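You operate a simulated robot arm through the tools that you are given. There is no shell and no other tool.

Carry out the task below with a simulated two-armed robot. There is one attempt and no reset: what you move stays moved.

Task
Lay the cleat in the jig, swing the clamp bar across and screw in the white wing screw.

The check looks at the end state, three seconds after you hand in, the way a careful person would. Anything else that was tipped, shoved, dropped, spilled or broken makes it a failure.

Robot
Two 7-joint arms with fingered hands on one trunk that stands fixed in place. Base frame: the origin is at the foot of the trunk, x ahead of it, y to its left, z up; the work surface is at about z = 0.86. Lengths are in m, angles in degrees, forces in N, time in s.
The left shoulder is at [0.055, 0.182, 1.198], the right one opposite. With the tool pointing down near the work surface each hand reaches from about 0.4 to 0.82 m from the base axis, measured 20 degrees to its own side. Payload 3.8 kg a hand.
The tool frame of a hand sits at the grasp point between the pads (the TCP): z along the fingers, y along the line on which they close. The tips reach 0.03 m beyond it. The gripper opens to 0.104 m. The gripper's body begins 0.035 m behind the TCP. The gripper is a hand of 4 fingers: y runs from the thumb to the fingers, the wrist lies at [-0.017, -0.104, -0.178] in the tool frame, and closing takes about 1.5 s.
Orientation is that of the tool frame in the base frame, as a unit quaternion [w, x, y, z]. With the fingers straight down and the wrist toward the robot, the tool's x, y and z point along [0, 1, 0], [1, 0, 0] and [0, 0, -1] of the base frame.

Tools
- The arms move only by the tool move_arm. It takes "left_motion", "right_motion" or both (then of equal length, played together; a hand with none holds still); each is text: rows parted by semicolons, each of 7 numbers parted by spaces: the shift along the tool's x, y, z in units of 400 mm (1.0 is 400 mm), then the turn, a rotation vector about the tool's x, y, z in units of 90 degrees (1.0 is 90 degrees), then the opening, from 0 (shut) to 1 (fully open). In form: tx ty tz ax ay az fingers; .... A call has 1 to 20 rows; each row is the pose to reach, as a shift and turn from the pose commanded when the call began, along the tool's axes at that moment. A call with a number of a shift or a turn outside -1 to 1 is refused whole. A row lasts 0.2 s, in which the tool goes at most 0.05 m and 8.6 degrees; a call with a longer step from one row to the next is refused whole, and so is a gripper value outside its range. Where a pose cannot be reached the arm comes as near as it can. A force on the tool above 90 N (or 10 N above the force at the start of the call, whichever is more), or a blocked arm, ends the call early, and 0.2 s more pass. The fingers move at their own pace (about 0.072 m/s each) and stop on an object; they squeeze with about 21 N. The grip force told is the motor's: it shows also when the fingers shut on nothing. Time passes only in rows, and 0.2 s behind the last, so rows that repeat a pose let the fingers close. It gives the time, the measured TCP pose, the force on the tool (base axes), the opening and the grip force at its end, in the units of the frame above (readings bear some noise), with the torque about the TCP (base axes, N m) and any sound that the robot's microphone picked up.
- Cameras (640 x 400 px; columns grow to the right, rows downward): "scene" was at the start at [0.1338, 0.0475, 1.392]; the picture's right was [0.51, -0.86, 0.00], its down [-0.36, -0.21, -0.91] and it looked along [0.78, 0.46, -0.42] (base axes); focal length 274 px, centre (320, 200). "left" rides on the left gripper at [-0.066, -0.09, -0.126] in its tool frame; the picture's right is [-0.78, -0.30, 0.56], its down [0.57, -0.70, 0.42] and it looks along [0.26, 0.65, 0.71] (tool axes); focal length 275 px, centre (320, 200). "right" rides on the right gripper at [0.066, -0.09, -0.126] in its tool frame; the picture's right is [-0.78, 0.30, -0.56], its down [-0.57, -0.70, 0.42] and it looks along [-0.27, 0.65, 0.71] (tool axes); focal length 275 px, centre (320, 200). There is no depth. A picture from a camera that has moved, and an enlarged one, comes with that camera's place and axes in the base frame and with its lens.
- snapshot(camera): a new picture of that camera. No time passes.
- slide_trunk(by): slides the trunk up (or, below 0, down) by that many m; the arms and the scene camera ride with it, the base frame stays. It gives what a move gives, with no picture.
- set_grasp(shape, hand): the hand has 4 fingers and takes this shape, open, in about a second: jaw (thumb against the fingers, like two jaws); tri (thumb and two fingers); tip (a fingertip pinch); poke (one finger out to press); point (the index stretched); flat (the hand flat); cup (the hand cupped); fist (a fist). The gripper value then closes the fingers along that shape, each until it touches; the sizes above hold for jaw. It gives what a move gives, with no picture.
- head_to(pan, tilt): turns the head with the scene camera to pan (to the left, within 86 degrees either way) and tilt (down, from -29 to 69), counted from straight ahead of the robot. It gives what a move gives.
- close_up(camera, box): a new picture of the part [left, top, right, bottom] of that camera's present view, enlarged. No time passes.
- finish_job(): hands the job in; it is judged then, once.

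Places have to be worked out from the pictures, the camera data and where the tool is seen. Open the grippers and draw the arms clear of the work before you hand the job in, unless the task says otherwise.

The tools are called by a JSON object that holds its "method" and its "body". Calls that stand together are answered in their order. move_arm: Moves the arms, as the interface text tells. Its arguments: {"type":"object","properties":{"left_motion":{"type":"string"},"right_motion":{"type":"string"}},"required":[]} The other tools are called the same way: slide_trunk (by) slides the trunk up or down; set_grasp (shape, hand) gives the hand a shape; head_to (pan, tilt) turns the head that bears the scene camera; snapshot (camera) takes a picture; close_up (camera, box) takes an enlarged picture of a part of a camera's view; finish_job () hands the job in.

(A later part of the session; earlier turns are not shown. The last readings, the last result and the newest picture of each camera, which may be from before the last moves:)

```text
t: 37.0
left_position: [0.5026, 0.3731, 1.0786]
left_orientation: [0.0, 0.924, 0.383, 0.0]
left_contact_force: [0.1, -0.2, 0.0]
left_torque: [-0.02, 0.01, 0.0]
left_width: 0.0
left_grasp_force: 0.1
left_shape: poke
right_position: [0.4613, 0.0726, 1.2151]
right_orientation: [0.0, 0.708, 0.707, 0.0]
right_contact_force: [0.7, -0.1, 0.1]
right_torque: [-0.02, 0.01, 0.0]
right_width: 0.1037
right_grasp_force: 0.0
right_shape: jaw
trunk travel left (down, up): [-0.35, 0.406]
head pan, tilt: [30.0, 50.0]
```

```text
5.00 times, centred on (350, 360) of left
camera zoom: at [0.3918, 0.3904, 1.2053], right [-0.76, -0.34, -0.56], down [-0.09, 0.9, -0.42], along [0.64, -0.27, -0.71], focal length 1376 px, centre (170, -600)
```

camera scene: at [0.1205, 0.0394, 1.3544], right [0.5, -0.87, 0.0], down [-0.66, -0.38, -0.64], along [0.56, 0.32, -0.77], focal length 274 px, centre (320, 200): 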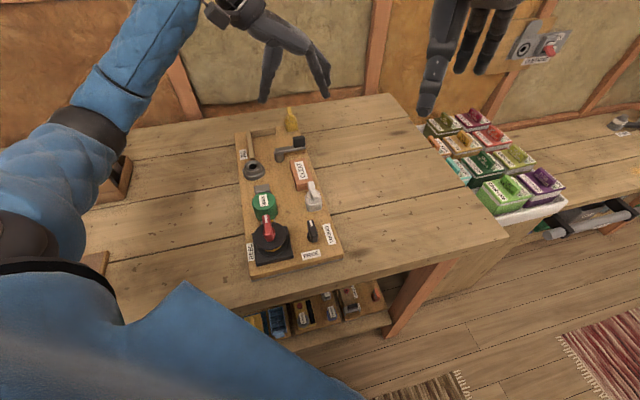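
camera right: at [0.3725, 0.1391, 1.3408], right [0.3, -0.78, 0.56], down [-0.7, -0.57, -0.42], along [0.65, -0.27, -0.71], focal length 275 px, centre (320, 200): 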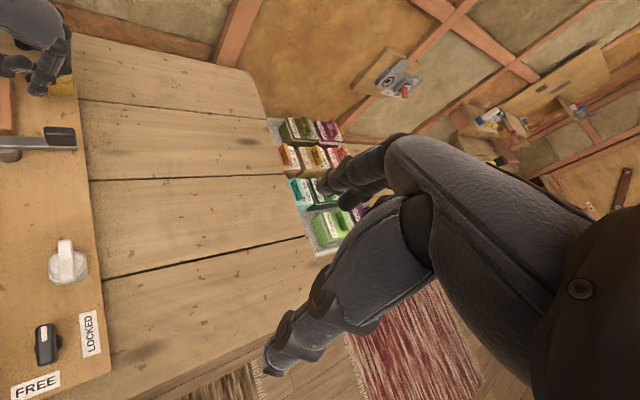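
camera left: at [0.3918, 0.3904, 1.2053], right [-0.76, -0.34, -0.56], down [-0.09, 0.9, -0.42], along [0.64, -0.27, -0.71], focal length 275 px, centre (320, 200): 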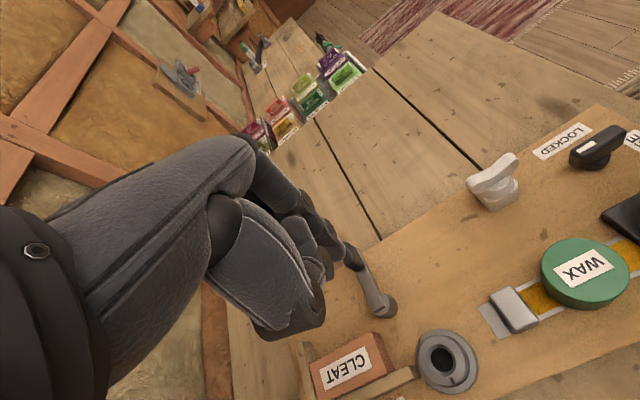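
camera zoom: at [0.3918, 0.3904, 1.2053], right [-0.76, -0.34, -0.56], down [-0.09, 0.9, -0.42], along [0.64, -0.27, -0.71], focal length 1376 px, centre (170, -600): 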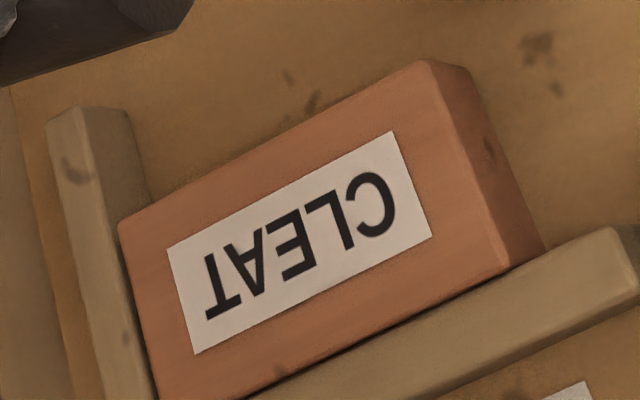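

From two views a gap of about 2-4 mm to the short fence remains. To push the cleat's near end from between post and socket I turn the hand 90° counter-clockwise so the other fingers stay clear.

{"method": "move_arm", "body": {"left_motion": "0 0 0 0 0 -0.09 0; 0 0 0 0 0 -0.18 0; 0 0 0 0 0 -0.27 0; 0 0 0 0 0 -0.36 0; 0 0 0 0 0 -0.45 0; 0 0 0 0 0 -0.54 0; 0 0 0 0 0 -0.63 0; 0 0 0 0 0 -0.72 0; 0 0 0 0 0 -0.81 0; 0 0 0 0 0 -0.9 0; 0 0 0 0 0 -0.99 0; 0 0 0 0 0 -0.99 0"}}

{"method": "snapshot", "body": {"camera": "left"}}

{"method": "snapshot", "body": {"camera": "scene"}}

```text
t: 39.6
left_position: [0.5025, 0.3732, 1.0806]
left_orientation: [0.0, 0.389, 0.921, 0.0]
left_contact_force: [0.0, -0.7, -0.4]
left_torque: [0.01, 0.02, 0.03]
left_width: 0.0
left_grasp_force: 0.1
left_shape: poke
right_position: [0.4616, 0.0738, 1.2139]
right_orientation: [0.0, 0.707, 0.707, 0.0]
right_contact_force: [-0.5, -0.4, 0.3]
right_torque: [-0.01, 0.0, 0.01]
right_width: 0.1034
right_grasp_force: 0.0
right_shape: jaw
trunk travel left (down, up): [-0.35, 0.406]
head pan, tilt: [30.0, 50.0]
```

```text
taken
camera left: at [0.4836, 0.2633, 1.2053], right [0.33, -0.76, -0.56], down [-0.9, -0.08, -0.42], along [0.28, 0.64, -0.71], focal length 275 px, centre (320, 200)
```

left: 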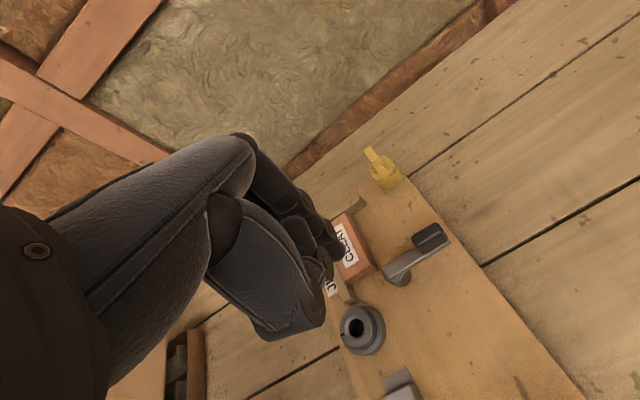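

```text
taken
camera scene: at [0.1212, 0.0393, 1.3543], right [0.5, -0.87, 0.0], down [-0.66, -0.38, -0.64], along [0.56, 0.32, -0.77], focal length 274 px, centre (320, 200)
```

scene: 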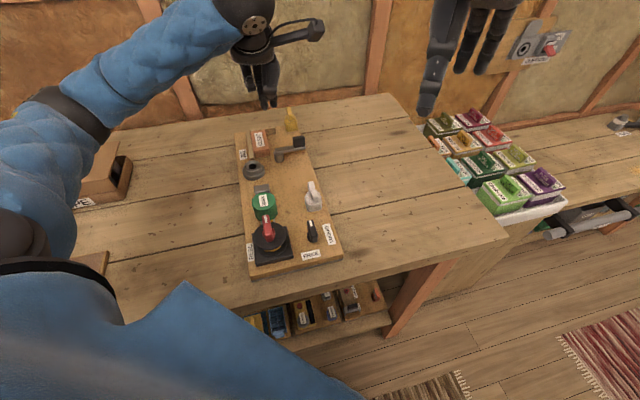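

The 90° turned pose is reachable and this camera now looks at the jig from the near end. I zoom in on the cleat and corner.

{"method": "close_up", "body": {"camera": "left", "box": [320, 180, 440, 310]}}

{"method": "close_up", "body": {"camera": "left", "box": [320, 180, 400, 240]}}

```text
3.08 times, centred on (380, 245) of left
camera zoom: at [0.4836, 0.2633, 1.2053], right [0.33, -0.76, -0.56], down [-0.9, -0.08, -0.42], along [0.28, 0.64, -0.71], focal length 847 px, centre (135, 62)
```

zoom: 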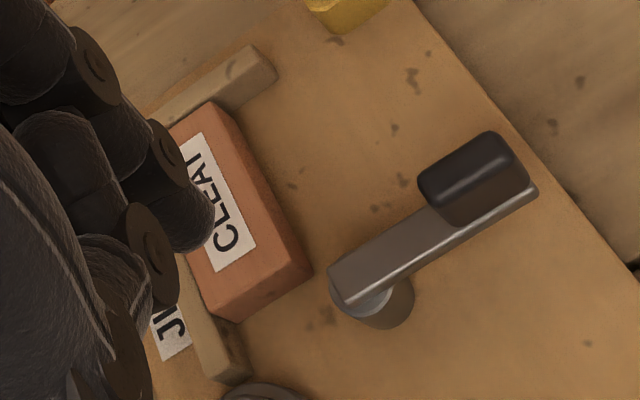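

```text
6.67 times, centred on (360, 210) of left
camera zoom: at [0.4836, 0.2633, 1.2053], right [0.33, -0.76, -0.56], down [-0.9, -0.08, -0.42], along [0.28, 0.64, -0.71], focal length 1835 px, centre (53, 133)
```

zoom: 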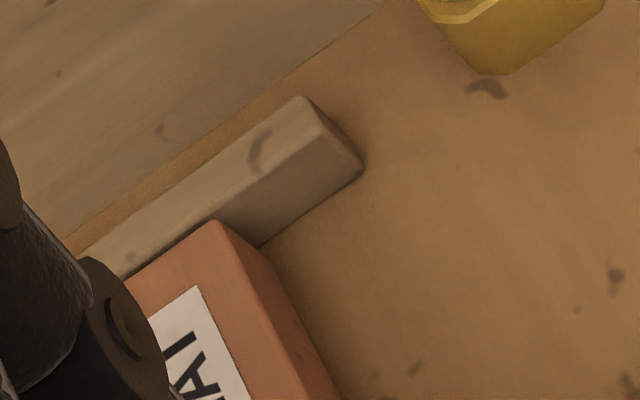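

The middle finger looks curled only partly in this shape. I try the "point" shape here in the air and look at it from all three cameras.

{"method": "set_grasp", "body": {"hand": "left", "shape": "point"}}

{"method": "snapshot", "body": {"camera": "left"}}

{"method": "close_up", "body": {"camera": "scene", "box": [210, 20, 310, 120]}}

{"method": "snapshot", "body": {"camera": "right"}}

```text
t: 40.5
left_position: [0.5018, 0.372, 1.0798]
left_orientation: [0.0, 0.39, 0.921, 0.001]
left_contact_force: [0.1, 0.2, 1.3]
left_torque: [0.0, 0.0, -0.01]
left_width: 0.0
left_grasp_force: 0.1
left_shape: point
right_position: [0.461, 0.0729, 1.215]
right_orientation: [0.0, 0.707, 0.707, 0.0]
right_contact_force: [-0.1, -0.7, 1.0]
right_torque: [0.01, -0.03, 0.0]
right_width: 0.1035
right_grasp_force: 0.1
right_shape: jaw
trunk travel left (down, up): [-0.35, 0.406]
head pan, tilt: [30.0, 50.0]
```

```text
taken
camera left: at [0.4835, 0.263, 1.2055], right [0.33, -0.76, -0.56], down [-0.9, -0.08, -0.42], along [0.28, 0.64, -0.71], focal length 275 px, centre (320, 200)
```

left: 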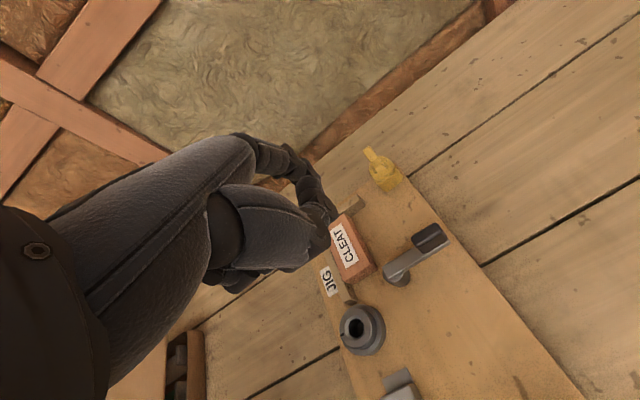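

```text
4.00 times, centred on (260, 70) of scene
camera zoom: at [0.1212, 0.0391, 1.3543], right [0.5, -0.87, 0.0], down [-0.66, -0.38, -0.64], along [0.56, 0.32, -0.77], focal length 1096 px, centre (560, 720)
```

zoom: 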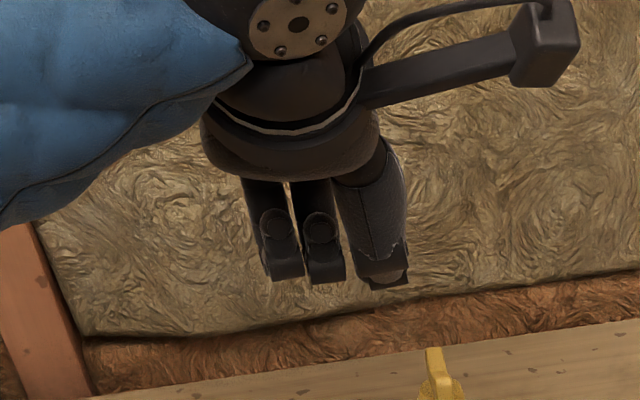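

```text
taken
camera right: at [0.3724, 0.1391, 1.3408], right [0.3, -0.78, 0.56], down [-0.7, -0.57, -0.42], along [0.65, -0.27, -0.71], focal length 275 px, centre (320, 200)
```

right: 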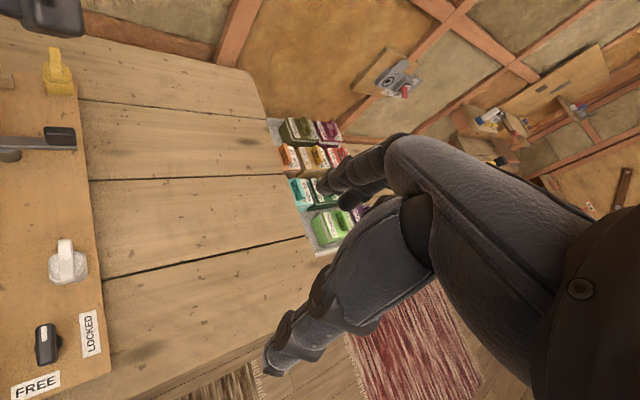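

The point shape stretches the index forward instead of down, so I go back to poke and look at it closely from behind.

{"method": "set_grasp", "body": {"hand": "left", "shape": "poke"}}

{"method": "close_up", "body": {"camera": "scene", "box": [220, 60, 300, 120]}}

{"method": "snapshot", "body": {"camera": "left"}}

```text
t: 41.4
left_position: [0.5023, 0.3728, 1.0784]
left_orientation: [0.0, 0.39, 0.921, 0.001]
left_contact_force: [0.5, -0.3, -0.4]
left_torque: [-0.03, -0.02, 0.02]
left_width: 0.0
left_grasp_force: 0.0
left_shape: poke
right_position: [0.4611, 0.0732, 1.2151]
right_orientation: [0.0, 0.707, 0.707, -0.001]
right_contact_force: [0.5, 0.1, 0.4]
right_torque: [0.03, -0.02, -0.05]
right_width: 0.1034
right_grasp_force: 0.0
right_shape: jaw
trunk travel left (down, up): [-0.35, 0.406]
head pan, tilt: [30.0, 50.0]
```

```text
6.67 times, centred on (260, 90) of scene
camera zoom: at [0.1212, 0.0391, 1.3543], right [0.5, -0.87, 0.0], down [-0.66, -0.38, -0.64], along [0.56, 0.32, -0.77], focal length 1828 px, centre (720, 933)
```

zoom: 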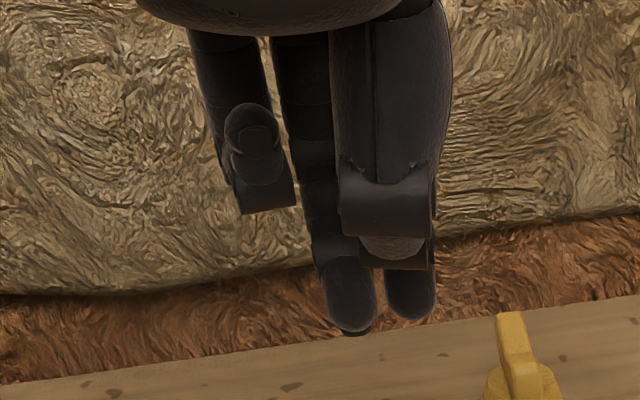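

```text
taken
camera left: at [0.4835, 0.2629, 1.2055], right [0.33, -0.76, -0.56], down [-0.9, -0.08, -0.42], along [0.28, 0.64, -0.71], focal length 275 px, centre (320, 200)
```

left: 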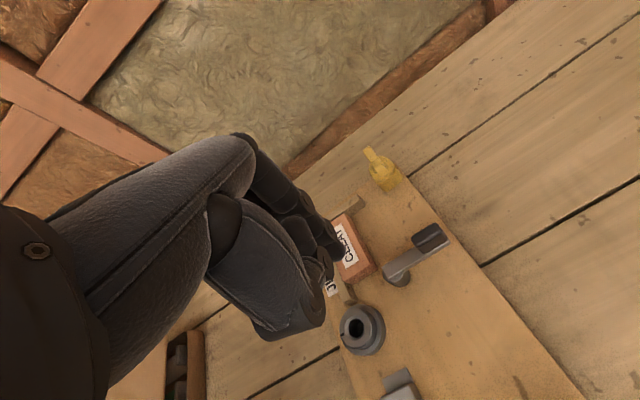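

From behind I see that poke stretches two fingers side by side (about 0.04 m wide in all), tips 0.03 m below the TCP. That fits between post and fence at the cleat's near end, so I move over that spot, still high.

{"method": "move_arm", "body": {"left_motion": "0.026 0.034 0.05 0 0 0 0; 0.052 0.067 0.12 0 0 0 0; 0.078 0.101 0.2 0 0 0 0; 0.078 0.101 0.27 0 0 0 0; 0.078 0.101 0.3 0 0 0 0; 0.078 0.101 0.3 0 0 0 0"}}

{"method": "close_up", "body": {"camera": "scene", "box": [220, 90, 320, 170]}}

{"method": "snapshot", "body": {"camera": "left"}}

{"method": "close_up", "body": {"camera": "right", "box": [0, 30, 160, 180]}}

```text
t: 42.8
left_position: [0.509, 0.4246, 0.9595]
left_orientation: [0.0, 0.391, 0.921, 0.0]
left_contact_force: [-0.5, -0.7, 0.0]
left_torque: [-0.02, 0.01, 0.0]
left_width: 0.0
left_grasp_force: 0.1
left_shape: poke
right_position: [0.4615, 0.0727, 1.2151]
right_orientation: [0.0, 0.707, 0.707, 0.0]
right_contact_force: [0.0, 0.1, 0.4]
right_torque: [-0.02, 0.02, -0.02]
right_width: 0.1032
right_grasp_force: 0.0
right_shape: jaw
trunk travel left (down, up): [-0.35, 0.406]
head pan, tilt: [30.0, 50.0]
```

```text
5.00 times, centred on (270, 130) of scene
camera zoom: at [0.1212, 0.0389, 1.3543], right [0.5, -0.87, 0.0], down [-0.66, -0.38, -0.64], along [0.56, 0.32, -0.77], focal length 1371 px, centre (570, 550)
```

zoom: 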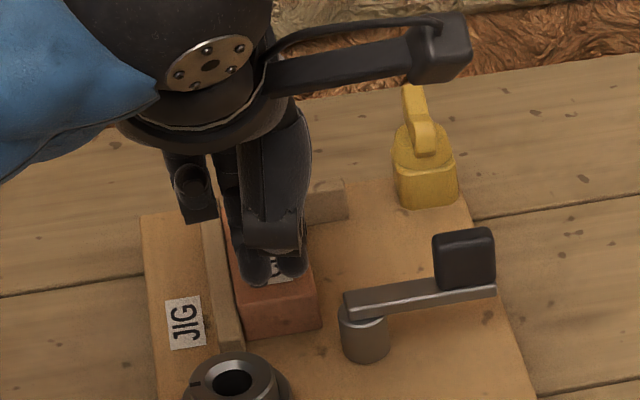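

```text
taken
camera left: at [0.4903, 0.3139, 1.0856], right [0.33, -0.76, -0.56], down [-0.9, -0.08, -0.42], along [0.28, 0.64, -0.71], focal length 275 px, centre (320, 200)
```

left: 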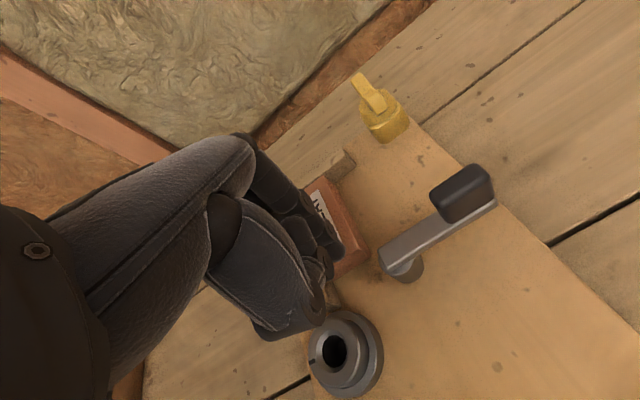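

```text
2.67 times, centred on (80, 105) of right
camera zoom: at [0.3725, 0.1389, 1.3409], right [0.3, -0.78, 0.56], down [-0.7, -0.57, -0.42], along [0.65, -0.27, -0.71], focal length 734 px, centre (960, 453)
```

zoom: 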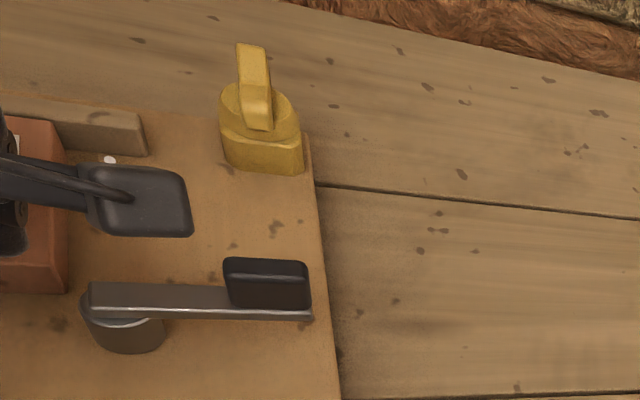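

The two fingertips will come down about 1 cm behind the cleat's near end, clear of post and socket. I lower to a tip height of about 0.896.

{"method": "move_arm", "body": {"left_motion": "0 0 0.04 0 0 0 0; 0 0 0.07 0 0 0 0; 0 0 0.082 0 0 0 0; 0 0 0.082 0 0 0 0"}}

{"method": "close_up", "body": {"camera": "scene", "box": [220, 100, 320, 180]}}

{"method": "snapshot", "body": {"camera": "left"}}

```text
t: 43.8
left_position: [0.509, 0.4207, 0.9343]
left_orientation: [0.004, 0.391, 0.92, 0.003]
left_contact_force: [-11.0, -7.8, 29.4]
left_torque: [0.37, 0.29, 0.16]
left_width: 0.0
left_grasp_force: 0.1
left_shape: poke
right_position: [0.4587, 0.0703, 1.2173]
right_orientation: [-0.001, 0.707, 0.707, 0.003]
right_contact_force: [-0.4, -0.7, 0.2]
right_torque: [-0.02, 0.0, 0.01]
right_width: 0.1034
right_grasp_force: 0.1
right_shape: jaw
trunk travel left (down, up): [-0.35, 0.406]
head pan, tilt: [30.0, 50.0]
```

```text
5.00 times, centred on (270, 140) of scene
camera zoom: at [0.1174, 0.0357, 1.3551], right [0.5, -0.87, 0.0], down [-0.66, -0.38, -0.65], along [0.56, 0.32, -0.76], focal length 1371 px, centre (570, 500)
```

zoom: 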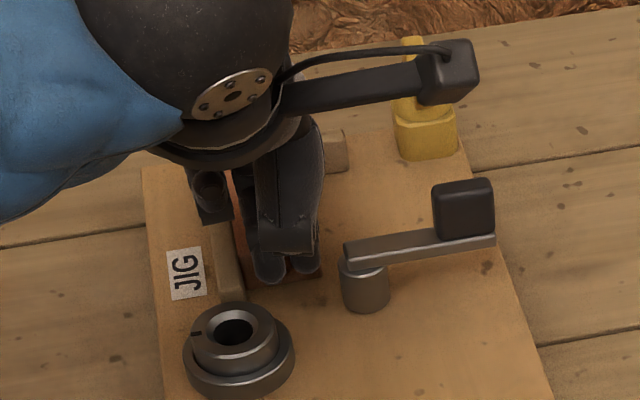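

```text
taken
camera left: at [0.4881, 0.3107, 1.0584], right [0.33, -0.76, -0.56], down [-0.9, -0.07, -0.43], along [0.29, 0.64, -0.71], focal length 275 px, centre (320, 200)
```

left: 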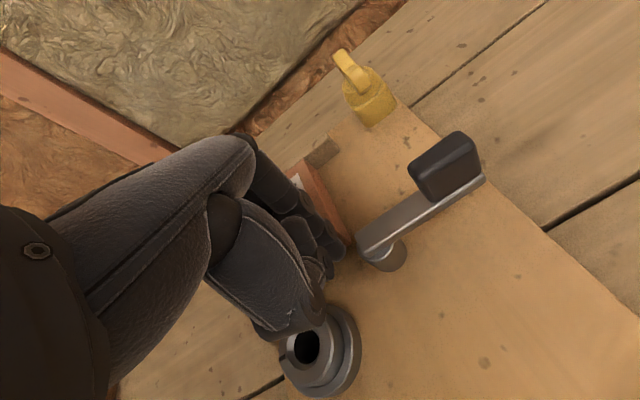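

A 29 N upward and 13 N rearward force shows the leaning fingers bear on the cleat's near top edge. I rise at once and check.

{"method": "move_arm", "body": {"left_motion": "0 0 -0.03 0 0 0 0; 0 0 -0.08 0 0 0 0; 0 0 -0.14 0 0 0 0; 0 -0.08 -0.2 0 0 0 0; 0 -0.16 -0.26 0 0 0 0; 0 -0.2 -0.3 0 0 0 0; 0 -0.2 -0.3 0 0 0 0"}}

{"method": "close_up", "body": {"camera": "scene", "box": [235, 115, 305, 165]}}

{"method": "snapshot", "body": {"camera": "left"}}

```text
t: 45.4
left_position: [0.4513, 0.3677, 1.0459]
left_orientation: [0.001, 0.39, 0.921, 0.0]
left_contact_force: [0.1, -0.3, 0.0]
left_torque: [0.0, -0.02, 0.0]
left_width: 0.0002
left_grasp_force: 0.0
left_shape: poke
right_position: [0.4616, 0.0731, 1.2152]
right_orientation: [0.0, 0.707, 0.707, -0.001]
right_contact_force: [-0.4, -0.1, 0.4]
right_torque: [0.02, 0.02, -0.05]
right_width: 0.1035
right_grasp_force: 0.1
right_shape: jaw
trunk travel left (down, up): [-0.35, 0.406]
head pan, tilt: [30.0, 50.0]
```

```text
8.00 times, centred on (270, 140) of scene
camera zoom: at [0.1212, 0.0394, 1.3543], right [0.5, -0.87, 0.0], down [-0.66, -0.38, -0.64], along [0.56, 0.32, -0.77], focal length 2193 px, centre (720, 680)
```

zoom: 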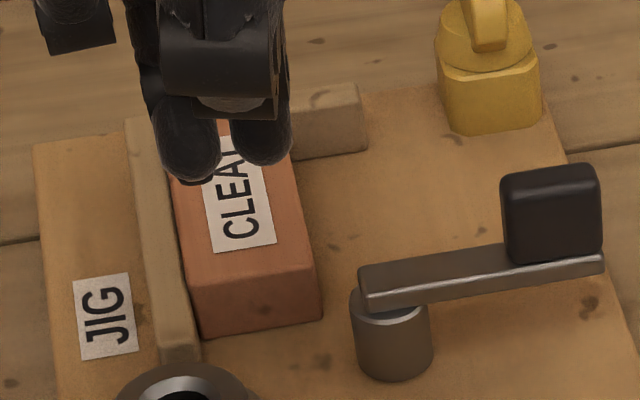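

```text
taken
camera left: at [0.4328, 0.2579, 1.1727], right [0.33, -0.76, -0.56], down [-0.9, -0.08, -0.42], along [0.28, 0.64, -0.71], focal length 275 px, centre (320, 200)
```

left: 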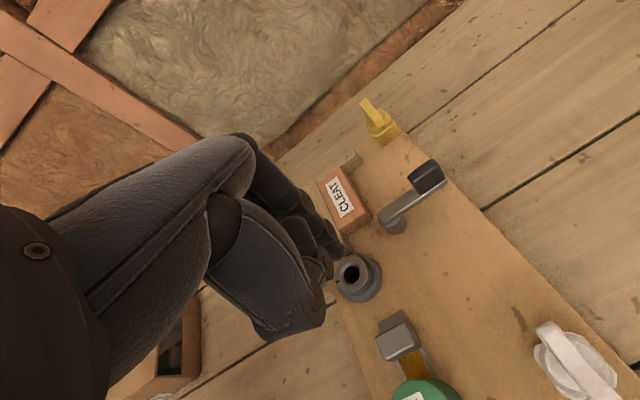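

The cleat's near end moved about 2.5 mm toward the short fence, so it should now be seated. I zoom in to confirm from both cameras.

{"method": "close_up", "body": {"camera": "left", "box": [300, 140, 400, 240]}}

{"method": "close_up", "body": {"camera": "left", "box": [310, 145, 370, 185]}}

```text
4.00 times, centred on (350, 190) of left
camera zoom: at [0.4328, 0.2579, 1.1727], right [0.33, -0.76, -0.56], down [-0.9, -0.08, -0.42], along [0.28, 0.64, -0.71], focal length 1101 px, centre (200, 240)
```

zoom: 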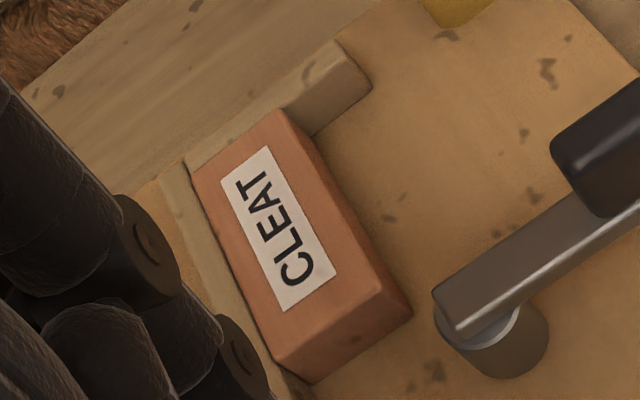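

```text
10.00 times, centred on (340, 165) of left
camera zoom: at [0.4328, 0.2579, 1.1727], right [0.33, -0.76, -0.56], down [-0.9, -0.08, -0.42], along [0.28, 0.64, -0.71], focal length 2753 px, centre (120, 550)
```

zoom: 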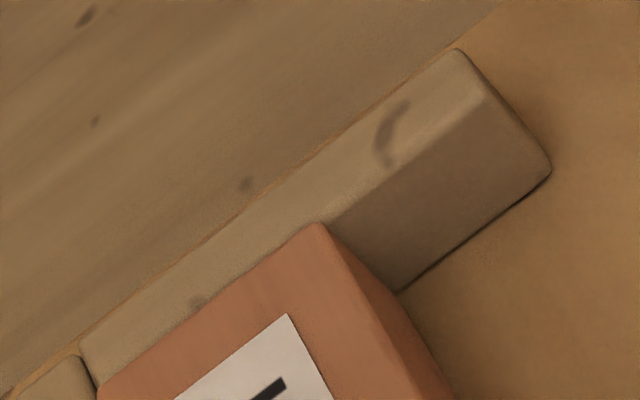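

The cleat is now flush with both fences. Next is the clamp bar: I keep the two-finger poke in this turn, and move to the near side of the bar's knob, first high above it.

{"method": "move_arm", "body": {"left_motion": "-0.06 0.028 0 0 0 0 0; -0.12 0.056 0 0 0 0 0; -0.18 0.084 0 0 0 0 0; -0.2295 0.111 0 0 0 0 0; -0.2295 0.111 0.06 0 0 0 0; -0.2295 0.111 0.12 0 0 0 0; -0.2295 0.111 0.12 0 0 0 0"}}

{"method": "close_up", "body": {"camera": "scene", "box": [230, 80, 350, 170]}}

{"method": "snapshot", "body": {"camera": "left"}}

{"method": "close_up", "body": {"camera": "right", "box": [0, 60, 160, 210]}}

```text
t: 47.0
left_position: [0.5479, 0.3325, 0.9992]
left_orientation: [-0.001, 0.39, 0.921, 0.0]
left_contact_force: [-0.5, 0.5, 0.0]
left_torque: [0.03, -0.02, 0.0]
left_width: 0.0
left_grasp_force: 0.0
left_shape: poke
right_position: [0.461, 0.0739, 1.2159]
right_orientation: [0.001, 0.708, 0.707, 0.0]
right_contact_force: [-0.6, -0.3, -0.5]
right_torque: [0.01, -0.01, 0.0]
right_width: 0.1037
right_grasp_force: 0.0
right_shape: jaw
trunk travel left (down, up): [-0.35, 0.406]
head pan, tilt: [30.0, 50.0]
```

```text
4.44 times, centred on (290, 125) of scene
camera zoom: at [0.121, 0.0391, 1.3544], right [0.5, -0.87, 0.0], down [-0.66, -0.38, -0.64], along [0.56, 0.32, -0.77], focal length 1218 px, centre (453, 533)
```

zoom: 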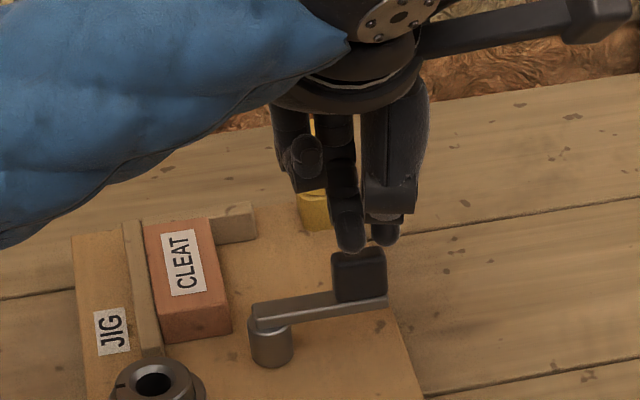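

```text
taken
camera left: at [0.5283, 0.222, 1.1248], right [0.33, -0.76, -0.56], down [-0.9, -0.08, -0.42], along [0.28, 0.64, -0.71], focal length 275 px, centre (320, 200)
```

left: 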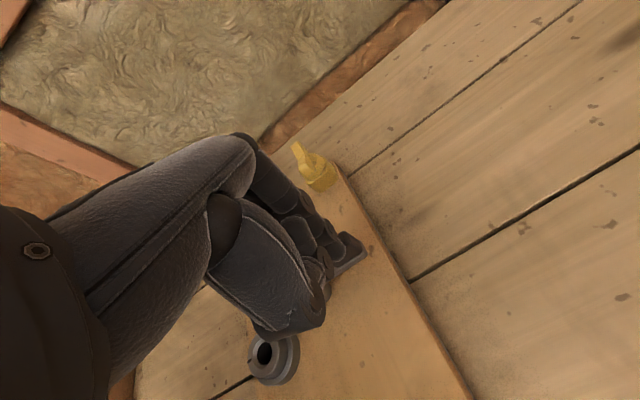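

```text
2.67 times, centred on (80, 135) of right
camera zoom: at [0.3723, 0.1391, 1.341], right [0.3, -0.78, 0.56], down [-0.7, -0.57, -0.42], along [0.65, -0.27, -0.71], focal length 734 px, centre (960, 373)
```

zoom: 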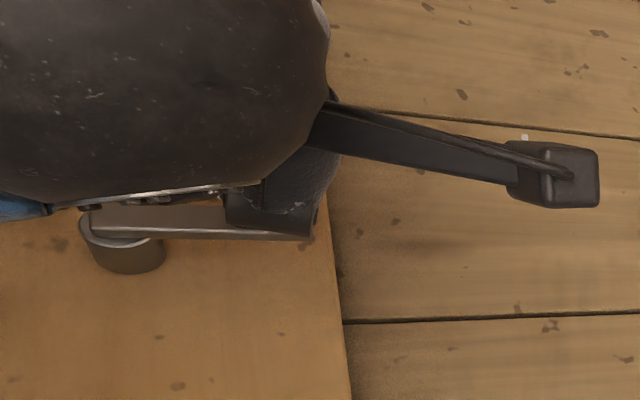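

The fingertips will come down about 1.5 cm behind the knob's near face. I lower to TCP z ≈ 0.955 (tips at 0.925, beside the knob only).

{"method": "move_arm", "body": {"left_motion": "0 0 0.05 0 0 0 0; 0 0 0.09 0 0 0 0; 0 0 0.11 0 0 0 0; 0 0 0.11 0 0 0 0"}}

{"method": "close_up", "body": {"camera": "scene", "box": [240, 90, 340, 170]}}

{"method": "snapshot", "body": {"camera": "left"}}

```text
t: 48.0
left_position: [0.5462, 0.331, 0.9522]
left_orientation: [-0.003, 0.391, 0.92, -0.002]
left_contact_force: [-0.7, -0.2, 0.1]
left_torque: [0.0, -0.03, 0.02]
left_width: 0.0
left_grasp_force: 0.0
left_shape: poke
right_position: [0.4619, 0.0719, 1.216]
right_orientation: [0.0, 0.707, 0.708, -0.001]
right_contact_force: [-0.3, -0.4, 0.1]
right_torque: [-0.01, -0.02, 0.03]
right_width: 0.1038
right_grasp_force: 0.0
right_shape: jaw
trunk travel left (down, up): [-0.35, 0.406]
head pan, tilt: [30.0, 50.0]
```

```text
5.00 times, centred on (290, 130) of scene
camera zoom: at [0.1206, 0.0387, 1.3542], right [0.5, -0.87, 0.0], down [-0.66, -0.38, -0.64], along [0.56, 0.32, -0.77], focal length 1371 px, centre (470, 550)
```

zoom: 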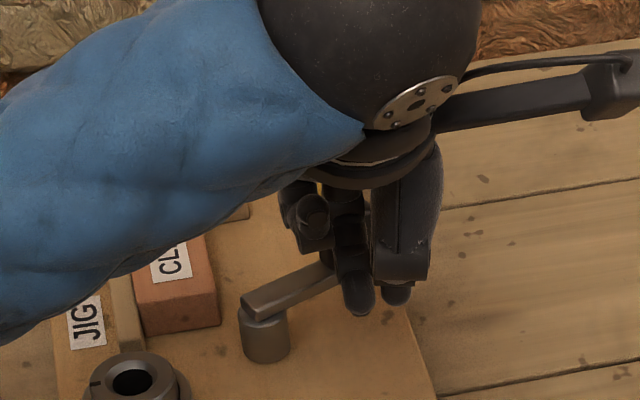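

```text
taken
camera left: at [0.5285, 0.2227, 1.0787], right [0.32, -0.76, -0.56], down [-0.9, -0.08, -0.42], along [0.28, 0.64, -0.72], focal length 275 px, centre (320, 200)
```

left: 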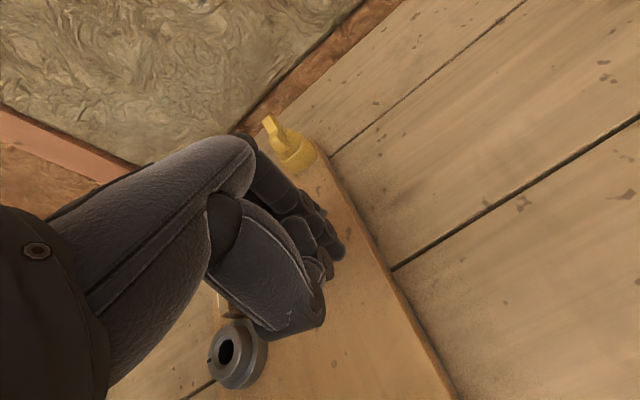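

The bar has already been nudged a little by the leaning fingers, so it turns easily. I follow its arc in small steps up to about 45°.

{"method": "move_arm", "body": {"left_motion": "-0.003 0.03 0 0 0 0 0; -0.008 0.063 0 0 0 0 0; -0.011 0.08 0 0 0 0 0; -0.013 0.093 0 0 0 0 0; -0.012 0.11 0 0 0 0 0; -0.011 0.125 0 0 0 0 0; -0.011 0.125 0 0 0 0 0"}}

{"method": "close_up", "body": {"camera": "scene", "box": [240, 90, 340, 170]}}

{"method": "snapshot", "body": {"camera": "left"}}

{"method": "close_up", "body": {"camera": "right", "box": [0, 30, 160, 180]}}

```text
t: 49.6
left_position: [0.5861, 0.3652, 0.9553]
left_orientation: [0.0, 0.39, 0.921, 0.0]
left_contact_force: [-0.7, 0.7, -0.3]
left_torque: [0.02, -0.02, 0.01]
left_width: 0.0002
left_grasp_force: 0.1
left_shape: poke
right_position: [0.4623, 0.0729, 1.2167]
right_orientation: [0.0, 0.707, 0.707, -0.001]
right_contact_force: [0.4, -1.4, -0.3]
right_torque: [0.01, 0.0, -0.05]
right_width: 0.104
right_grasp_force: 0.1
right_shape: jaw
trunk travel left (down, up): [-0.35, 0.406]
head pan, tilt: [30.0, 50.0]
```

```text
5.00 times, centred on (290, 130) of scene
camera zoom: at [0.1212, 0.0391, 1.3543], right [0.5, -0.87, 0.0], down [-0.66, -0.38, -0.64], along [0.56, 0.32, -0.77], focal length 1371 px, centre (470, 550)
```

zoom: 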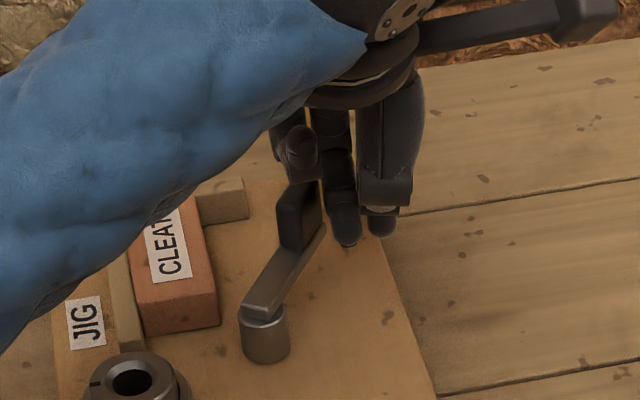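

```text
taken
camera left: at [0.5678, 0.2556, 1.0804], right [0.33, -0.76, -0.56], down [-0.9, -0.08, -0.42], along [0.28, 0.64, -0.71], focal length 275 px, centre (320, 200)
```

left: 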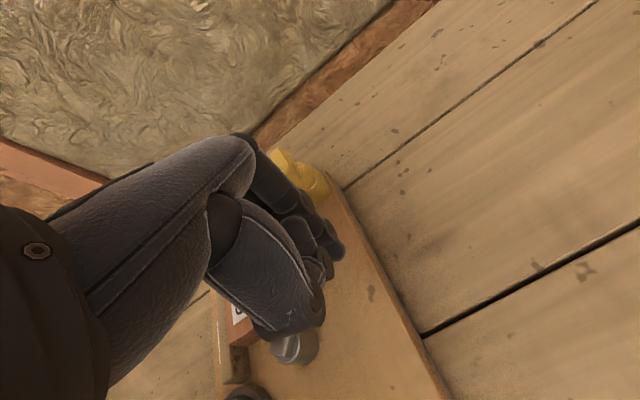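

```text
2.67 times, centred on (80, 105) of right
camera zoom: at [0.3725, 0.139, 1.3409], right [0.3, -0.78, 0.56], down [-0.7, -0.57, -0.42], along [0.65, -0.27, -0.71], focal length 734 px, centre (960, 453)
```

zoom: 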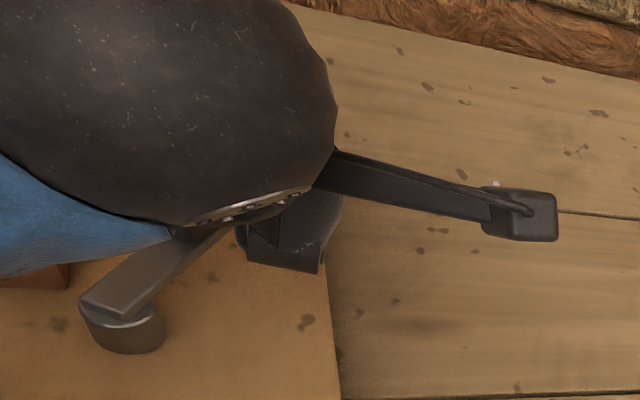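

The bar has swung to roughly 55-60° and the fingers are on its outer side. I continue along the arc to about 90°.

{"method": "move_arm", "body": {"left_motion": "0.004 0.016 0 0 0 0 0; 0.01 0.0325 0 0 0 0 0; 0.02 0.05 0 0 0 0 0; 0.03 0.064 0 0 0 0 0; 0.045 0.078 0 0 0 0 0; 0.06 0.0895 0 0 0 0 0; 0.06 0.0895 0 0 0 0 0"}}

{"method": "close_up", "body": {"camera": "scene", "box": [240, 90, 340, 170]}}

{"method": "snapshot", "body": {"camera": "left"}}

{"method": "close_up", "body": {"camera": "right", "box": [0, 30, 160, 180]}}

```text
t: 51.2
left_position: [0.5961, 0.4052, 0.9553]
left_orientation: [0.001, 0.39, 0.921, 0.0]
left_contact_force: [0.4, 0.3, -0.1]
left_torque: [0.02, -0.01, -0.04]
left_width: 0.0
left_grasp_force: 0.0
left_shape: poke
right_position: [0.4613, 0.0738, 1.2162]
right_orientation: [0.0, 0.707, 0.707, 0.001]
right_contact_force: [0.0, 0.8, -0.4]
right_torque: [0.02, -0.01, 0.0]
right_width: 0.1037
right_grasp_force: 0.0
right_shape: jaw
trunk travel left (down, up): [-0.35, 0.406]
head pan, tilt: [30.0, 50.0]
```

```text
5.00 times, centred on (290, 130) of scene
camera zoom: at [0.1213, 0.039, 1.3543], right [0.5, -0.87, 0.0], down [-0.66, -0.38, -0.64], along [0.56, 0.32, -0.77], focal length 1371 px, centre (470, 550)
```

zoom: 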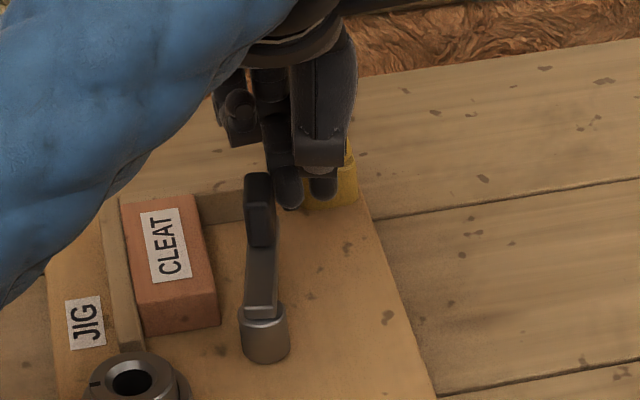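

```text
taken
camera left: at [0.5776, 0.2974, 1.0811], right [0.33, -0.76, -0.56], down [-0.9, -0.08, -0.42], along [0.28, 0.64, -0.71], focal length 275 px, centre (320, 200)
```

left: 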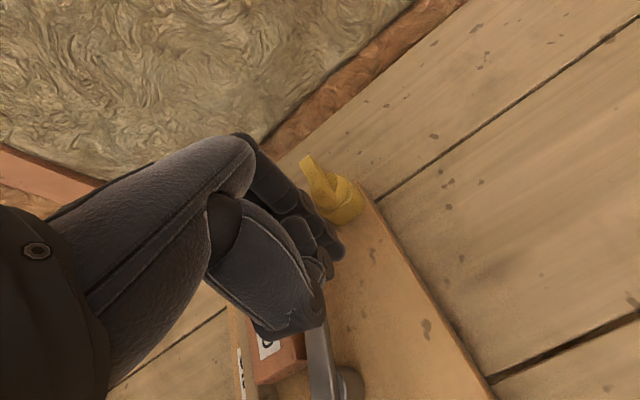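

```text
2.67 times, centred on (80, 105) of right
camera zoom: at [0.3725, 0.139, 1.3409], right [0.3, -0.78, 0.56], down [-0.7, -0.57, -0.42], along [0.65, -0.27, -0.71], focal length 734 px, centre (960, 453)
```

zoom: 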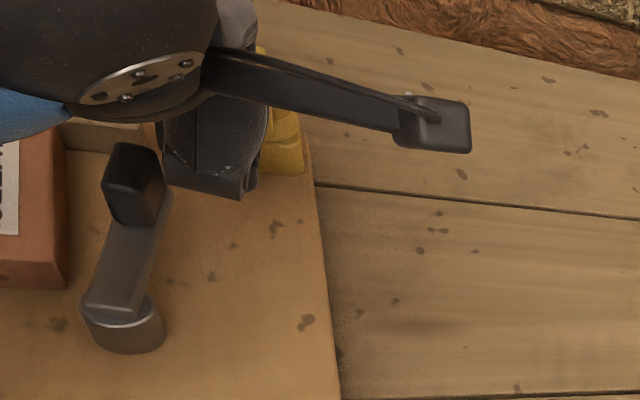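

The bar now points nearly along the board (about 80°) with hardly any force. I keep pushing around to about 120°.

{"method": "move_arm", "body": {"left_motion": "0.019 0.009 0 0 0 0 0; 0.0375 0.0165 0 0 0 0 0; 0.058 0.02 0 0 0 0 0; 0.08 0.022 0 0 0 0 0; 0.08 0.022 0 0 0 0 0"}}

{"method": "close_up", "body": {"camera": "scene", "box": [230, 90, 330, 170]}}

{"method": "close_up", "body": {"camera": "right", "box": [0, 30, 160, 180]}}

```text
t: 52.4
left_position: [0.5809, 0.4347, 0.9553]
left_orientation: [0.0, 0.39, 0.921, 0.0]
left_contact_force: [0.4, -1.2, -0.3]
left_torque: [0.02, -0.04, -0.02]
left_width: 0.0
left_grasp_force: 0.1
left_shape: poke
right_position: [0.4613, 0.0735, 1.2159]
right_orientation: [0.001, 0.707, 0.707, 0.0]
right_contact_force: [0.1, 0.6, -0.2]
right_torque: [0.0, -0.02, 0.01]
right_width: 0.1041
right_grasp_force: 0.0
right_shape: jaw
trunk travel left (down, up): [-0.35, 0.406]
head pan, tilt: [30.0, 50.0]
```

```text
5.00 times, centred on (280, 130) of scene
camera zoom: at [0.1214, 0.039, 1.3543], right [0.5, -0.87, 0.0], down [-0.66, -0.38, -0.64], along [0.56, 0.32, -0.77], focal length 1371 px, centre (520, 550)
```

zoom: 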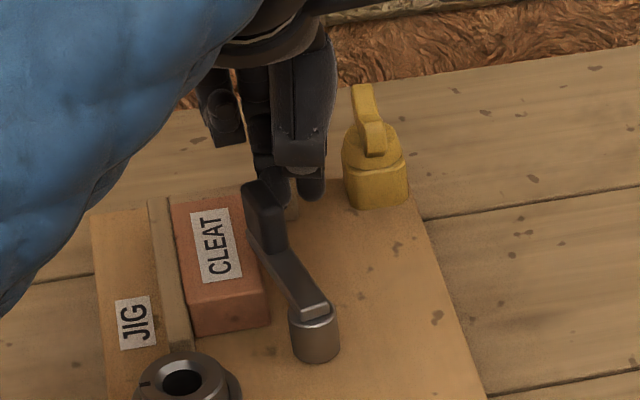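

```text
2.67 times, centred on (80, 105) of right
camera zoom: at [0.3726, 0.139, 1.3408], right [0.3, -0.78, 0.56], down [-0.7, -0.57, -0.42], along [0.65, -0.27, -0.71], focal length 734 px, centre (960, 453)
```

zoom: 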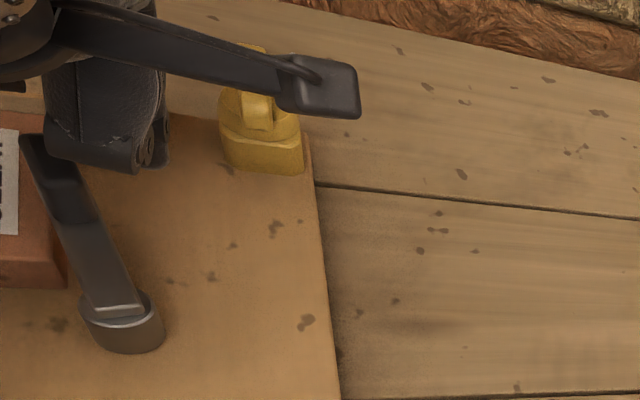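

The bar is near 110° and its end is beginning to pass over the cleat without resistance. I push on to about 135°.

{"method": "move_arm", "body": {"left_motion": "0.015 0 0 0 0 0 0; 0.03 -0.003 0 0 0 0 0; 0.044 -0.008 0 0 0 0 0; 0.044 -0.008 0 0 0 0 0"}}

{"method": "close_up", "body": {"camera": "scene", "box": [230, 90, 330, 170]}}

{"method": "snapshot", "body": {"camera": "left"}}

```text
t: 53.4
left_position: [0.5644, 0.4464, 0.9523]
left_orientation: [0.0, 0.39, 0.921, 0.0]
left_contact_force: [1.9, 1.4, -0.2]
left_torque: [0.05, -0.05, 0.02]
left_width: 0.0001
left_grasp_force: 0.1
left_shape: poke
right_position: [0.4623, 0.0731, 1.2148]
right_orientation: [0.0, 0.707, 0.707, 0.001]
right_contact_force: [0.8, 0.3, 0.3]
right_torque: [0.0, -0.01, -0.01]
right_width: 0.1037
right_grasp_force: 0.2
right_shape: jaw
trunk travel left (down, up): [-0.35, 0.406]
head pan, tilt: [30.0, 50.0]
```

```text
5.00 times, centred on (280, 130) of scene
camera zoom: at [0.1217, 0.0393, 1.3543], right [0.5, -0.87, 0.0], down [-0.66, -0.38, -0.64], along [0.56, 0.32, -0.77], focal length 1371 px, centre (520, 550)
```

zoom: 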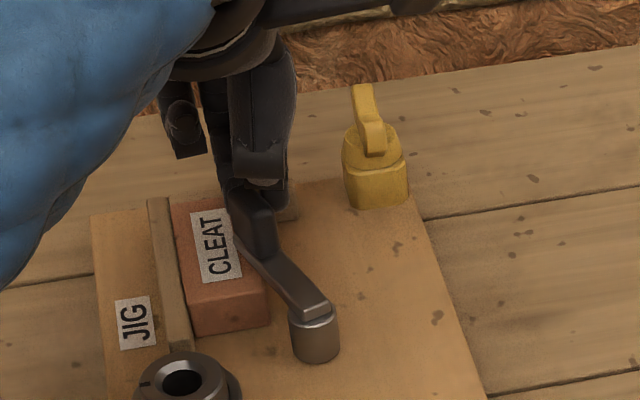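

```text
taken
camera left: at [0.5459, 0.337, 1.0797], right [0.33, -0.76, -0.56], down [-0.9, -0.08, -0.42], along [0.28, 0.64, -0.71], focal length 275 px, centre (320, 200)
```

left: 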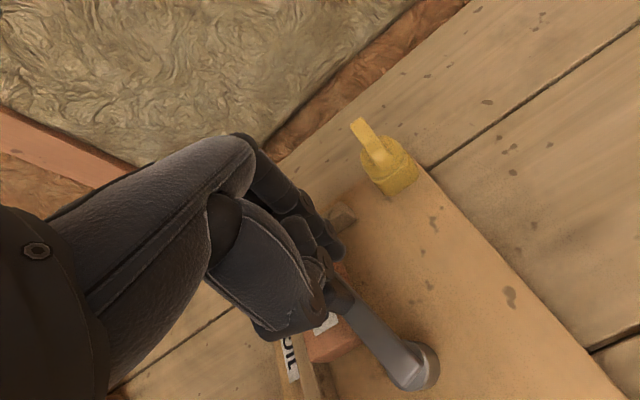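

The fingers have slid to the bar's free end, so they no longer turn it (bar at about 108-110°). I lift over, shift to the bar's outer side and come down again there.

{"method": "move_arm", "body": {"left_motion": "0 0.01 0 0 0 0 0; 0 0.01 -0.06 0 0 0 0; 0 0.01 -0.12 0 0 0 0; -0.06 -0.02 -0.12 0 0 0 0; -0.12 -0.052 -0.12 0 0 0 0; -0.12 -0.052 -0.12 0 0 0 0"}}

{"method": "close_up", "body": {"camera": "scene", "box": [230, 90, 330, 170]}}

{"method": "close_up", "body": {"camera": "right", "box": [0, 30, 160, 180]}}

```text
t: 54.8
left_position: [0.5857, 0.3986, 1.0036]
left_orientation: [0.0, 0.39, 0.921, 0.0]
left_contact_force: [0.9, 1.1, 0.0]
left_torque: [0.03, 0.0, 0.03]
left_width: 0.0002
left_grasp_force: 0.0
left_shape: poke
right_position: [0.4621, 0.0722, 1.2153]
right_orientation: [0.0, 0.707, 0.707, -0.001]
right_contact_force: [0.2, 0.4, 0.9]
right_torque: [-0.01, 0.0, -0.01]
right_width: 0.1038
right_grasp_force: 0.1
right_shape: jaw
trunk travel left (down, up): [-0.35, 0.406]
head pan, tilt: [30.0, 50.0]
```

```text
5.00 times, centred on (280, 130) of scene
camera zoom: at [0.1211, 0.0395, 1.3543], right [0.5, -0.87, 0.0], down [-0.66, -0.38, -0.64], along [0.56, 0.32, -0.77], focal length 1371 px, centre (520, 550)
```

zoom: 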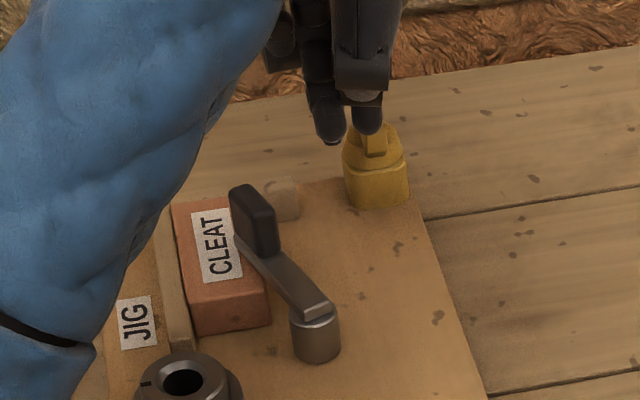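

```text
2.67 times, centred on (80, 105) of right
camera zoom: at [0.3724, 0.1394, 1.3409], right [0.3, -0.78, 0.56], down [-0.7, -0.57, -0.42], along [0.65, -0.27, -0.71], focal length 734 px, centre (960, 453)
```

zoom: 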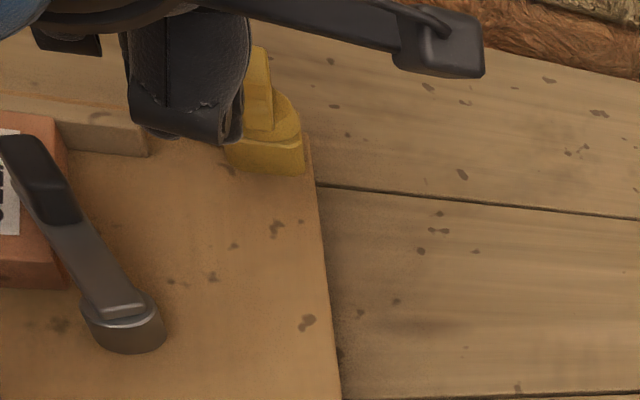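

The bar lies partly over the cleat at roughly 110°. The hand is now on its outer side, so I lower it again to TCP z ≈ 0.955.

{"method": "move_arm", "body": {"left_motion": "0 0 0.05 0 0 0 0; 0 0 0.1 0 0 0 0; 0 0 0.12 0 0 0 0; 0 0 0.12 0 0 0 0"}}

{"method": "close_up", "body": {"camera": "scene", "box": [230, 90, 330, 170]}}

```text
t: 55.8
left_position: [0.583, 0.398, 0.9541]
left_orientation: [-0.001, 0.39, 0.921, 0.0]
left_contact_force: [0.0, 0.0, 0.5]
left_torque: [0.01, 0.0, -0.01]
left_width: 0.0
left_grasp_force: 0.0
left_shape: poke
right_position: [0.462, 0.0738, 1.2145]
right_orientation: [0.001, 0.707, 0.707, 0.0]
right_contact_force: [-0.6, 0.7, -0.4]
right_torque: [0.0, -0.01, -0.03]
right_width: 0.104
right_grasp_force: 0.0
right_shape: jaw
trunk travel left (down, up): [-0.35, 0.406]
head pan, tilt: [30.0, 50.0]
```

```text
5.00 times, centred on (280, 130) of scene
camera zoom: at [0.1213, 0.039, 1.3543], right [0.5, -0.87, 0.0], down [-0.66, -0.38, -0.64], along [0.56, 0.32, -0.77], focal length 1371 px, centre (520, 550)
```

zoom: 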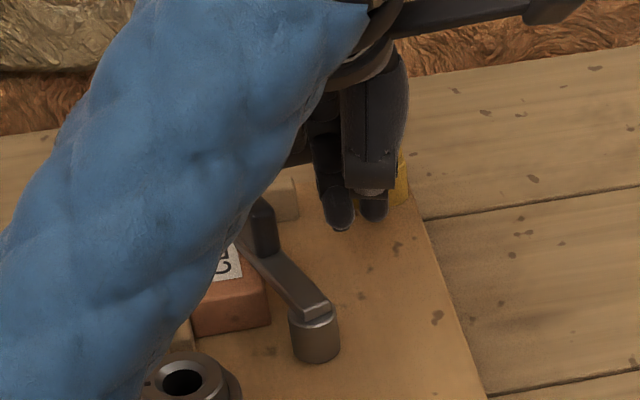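

No contact yet. I push across toward the long fence in small steps to carry the bar well over the cleat.

{"method": "move_arm", "body": {"left_motion": "0.015 0 0 0 0 0 0; 0.03 0 0 0 0 0 0; 0.045 -0.003 0 0 0 0 0; 0.06 -0.006 0 0 0 0 0; 0.075 -0.01 0 0 0 0 0; 0.075 -0.01 0 0 0 0 0"}}

{"method": "close_up", "body": {"camera": "scene", "box": [230, 90, 330, 170]}}

{"method": "snapshot", "body": {"camera": "left"}}

{"method": "close_up", "body": {"camera": "right", "box": [0, 30, 160, 180]}}

```text
t: 57.2
left_position: [0.5605, 0.4155, 0.9547]
left_orientation: [0.001, 0.391, 0.921, -0.001]
left_contact_force: [5.1, -2.5, 0.3]
left_torque: [-0.05, -0.14, -0.01]
left_width: 0.0
left_grasp_force: 0.0
left_shape: poke
right_position: [0.4628, 0.0722, 1.215]
right_orientation: [0.0, 0.707, 0.707, 0.0]
right_contact_force: [-0.1, -0.2, 0.7]
right_torque: [0.0, 0.01, 0.01]
right_width: 0.1037
right_grasp_force: 0.0
right_shape: jaw
trunk travel left (down, up): [-0.35, 0.406]
head pan, tilt: [30.0, 50.0]
```

```text
5.00 times, centred on (280, 130) of scene
camera zoom: at [0.1219, 0.0387, 1.3543], right [0.5, -0.87, 0.0], down [-0.66, -0.38, -0.64], along [0.56, 0.32, -0.77], focal length 1371 px, centre (520, 550)
```

zoom: 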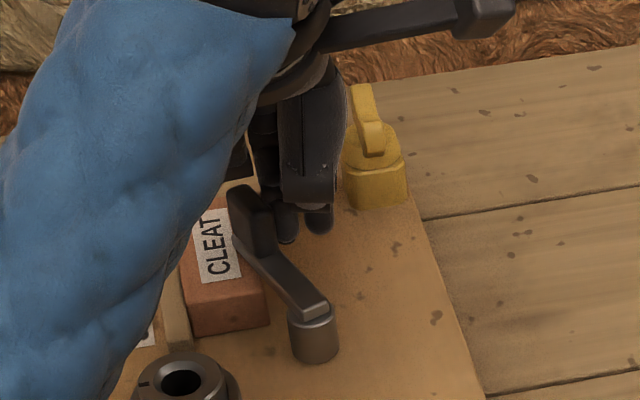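

```text
taken
camera left: at [0.5413, 0.3053, 1.0805], right [0.33, -0.76, -0.56], down [-0.9, -0.07, -0.43], along [0.28, 0.64, -0.71], focal length 275 px, centre (320, 200)
```

left: 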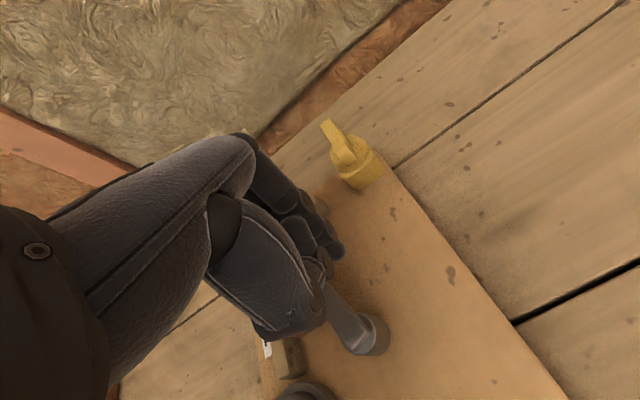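

```text
2.67 times, centred on (80, 105) of right
camera zoom: at [0.3731, 0.1386, 1.3407], right [0.3, -0.78, 0.56], down [-0.7, -0.57, -0.42], along [0.65, -0.27, -0.71], focal length 734 px, centre (960, 453)
```

zoom: 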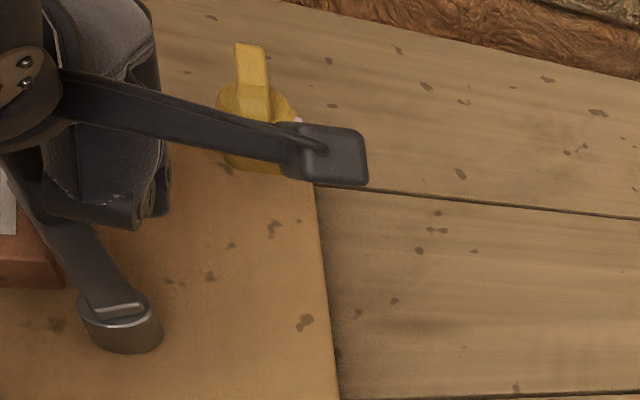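

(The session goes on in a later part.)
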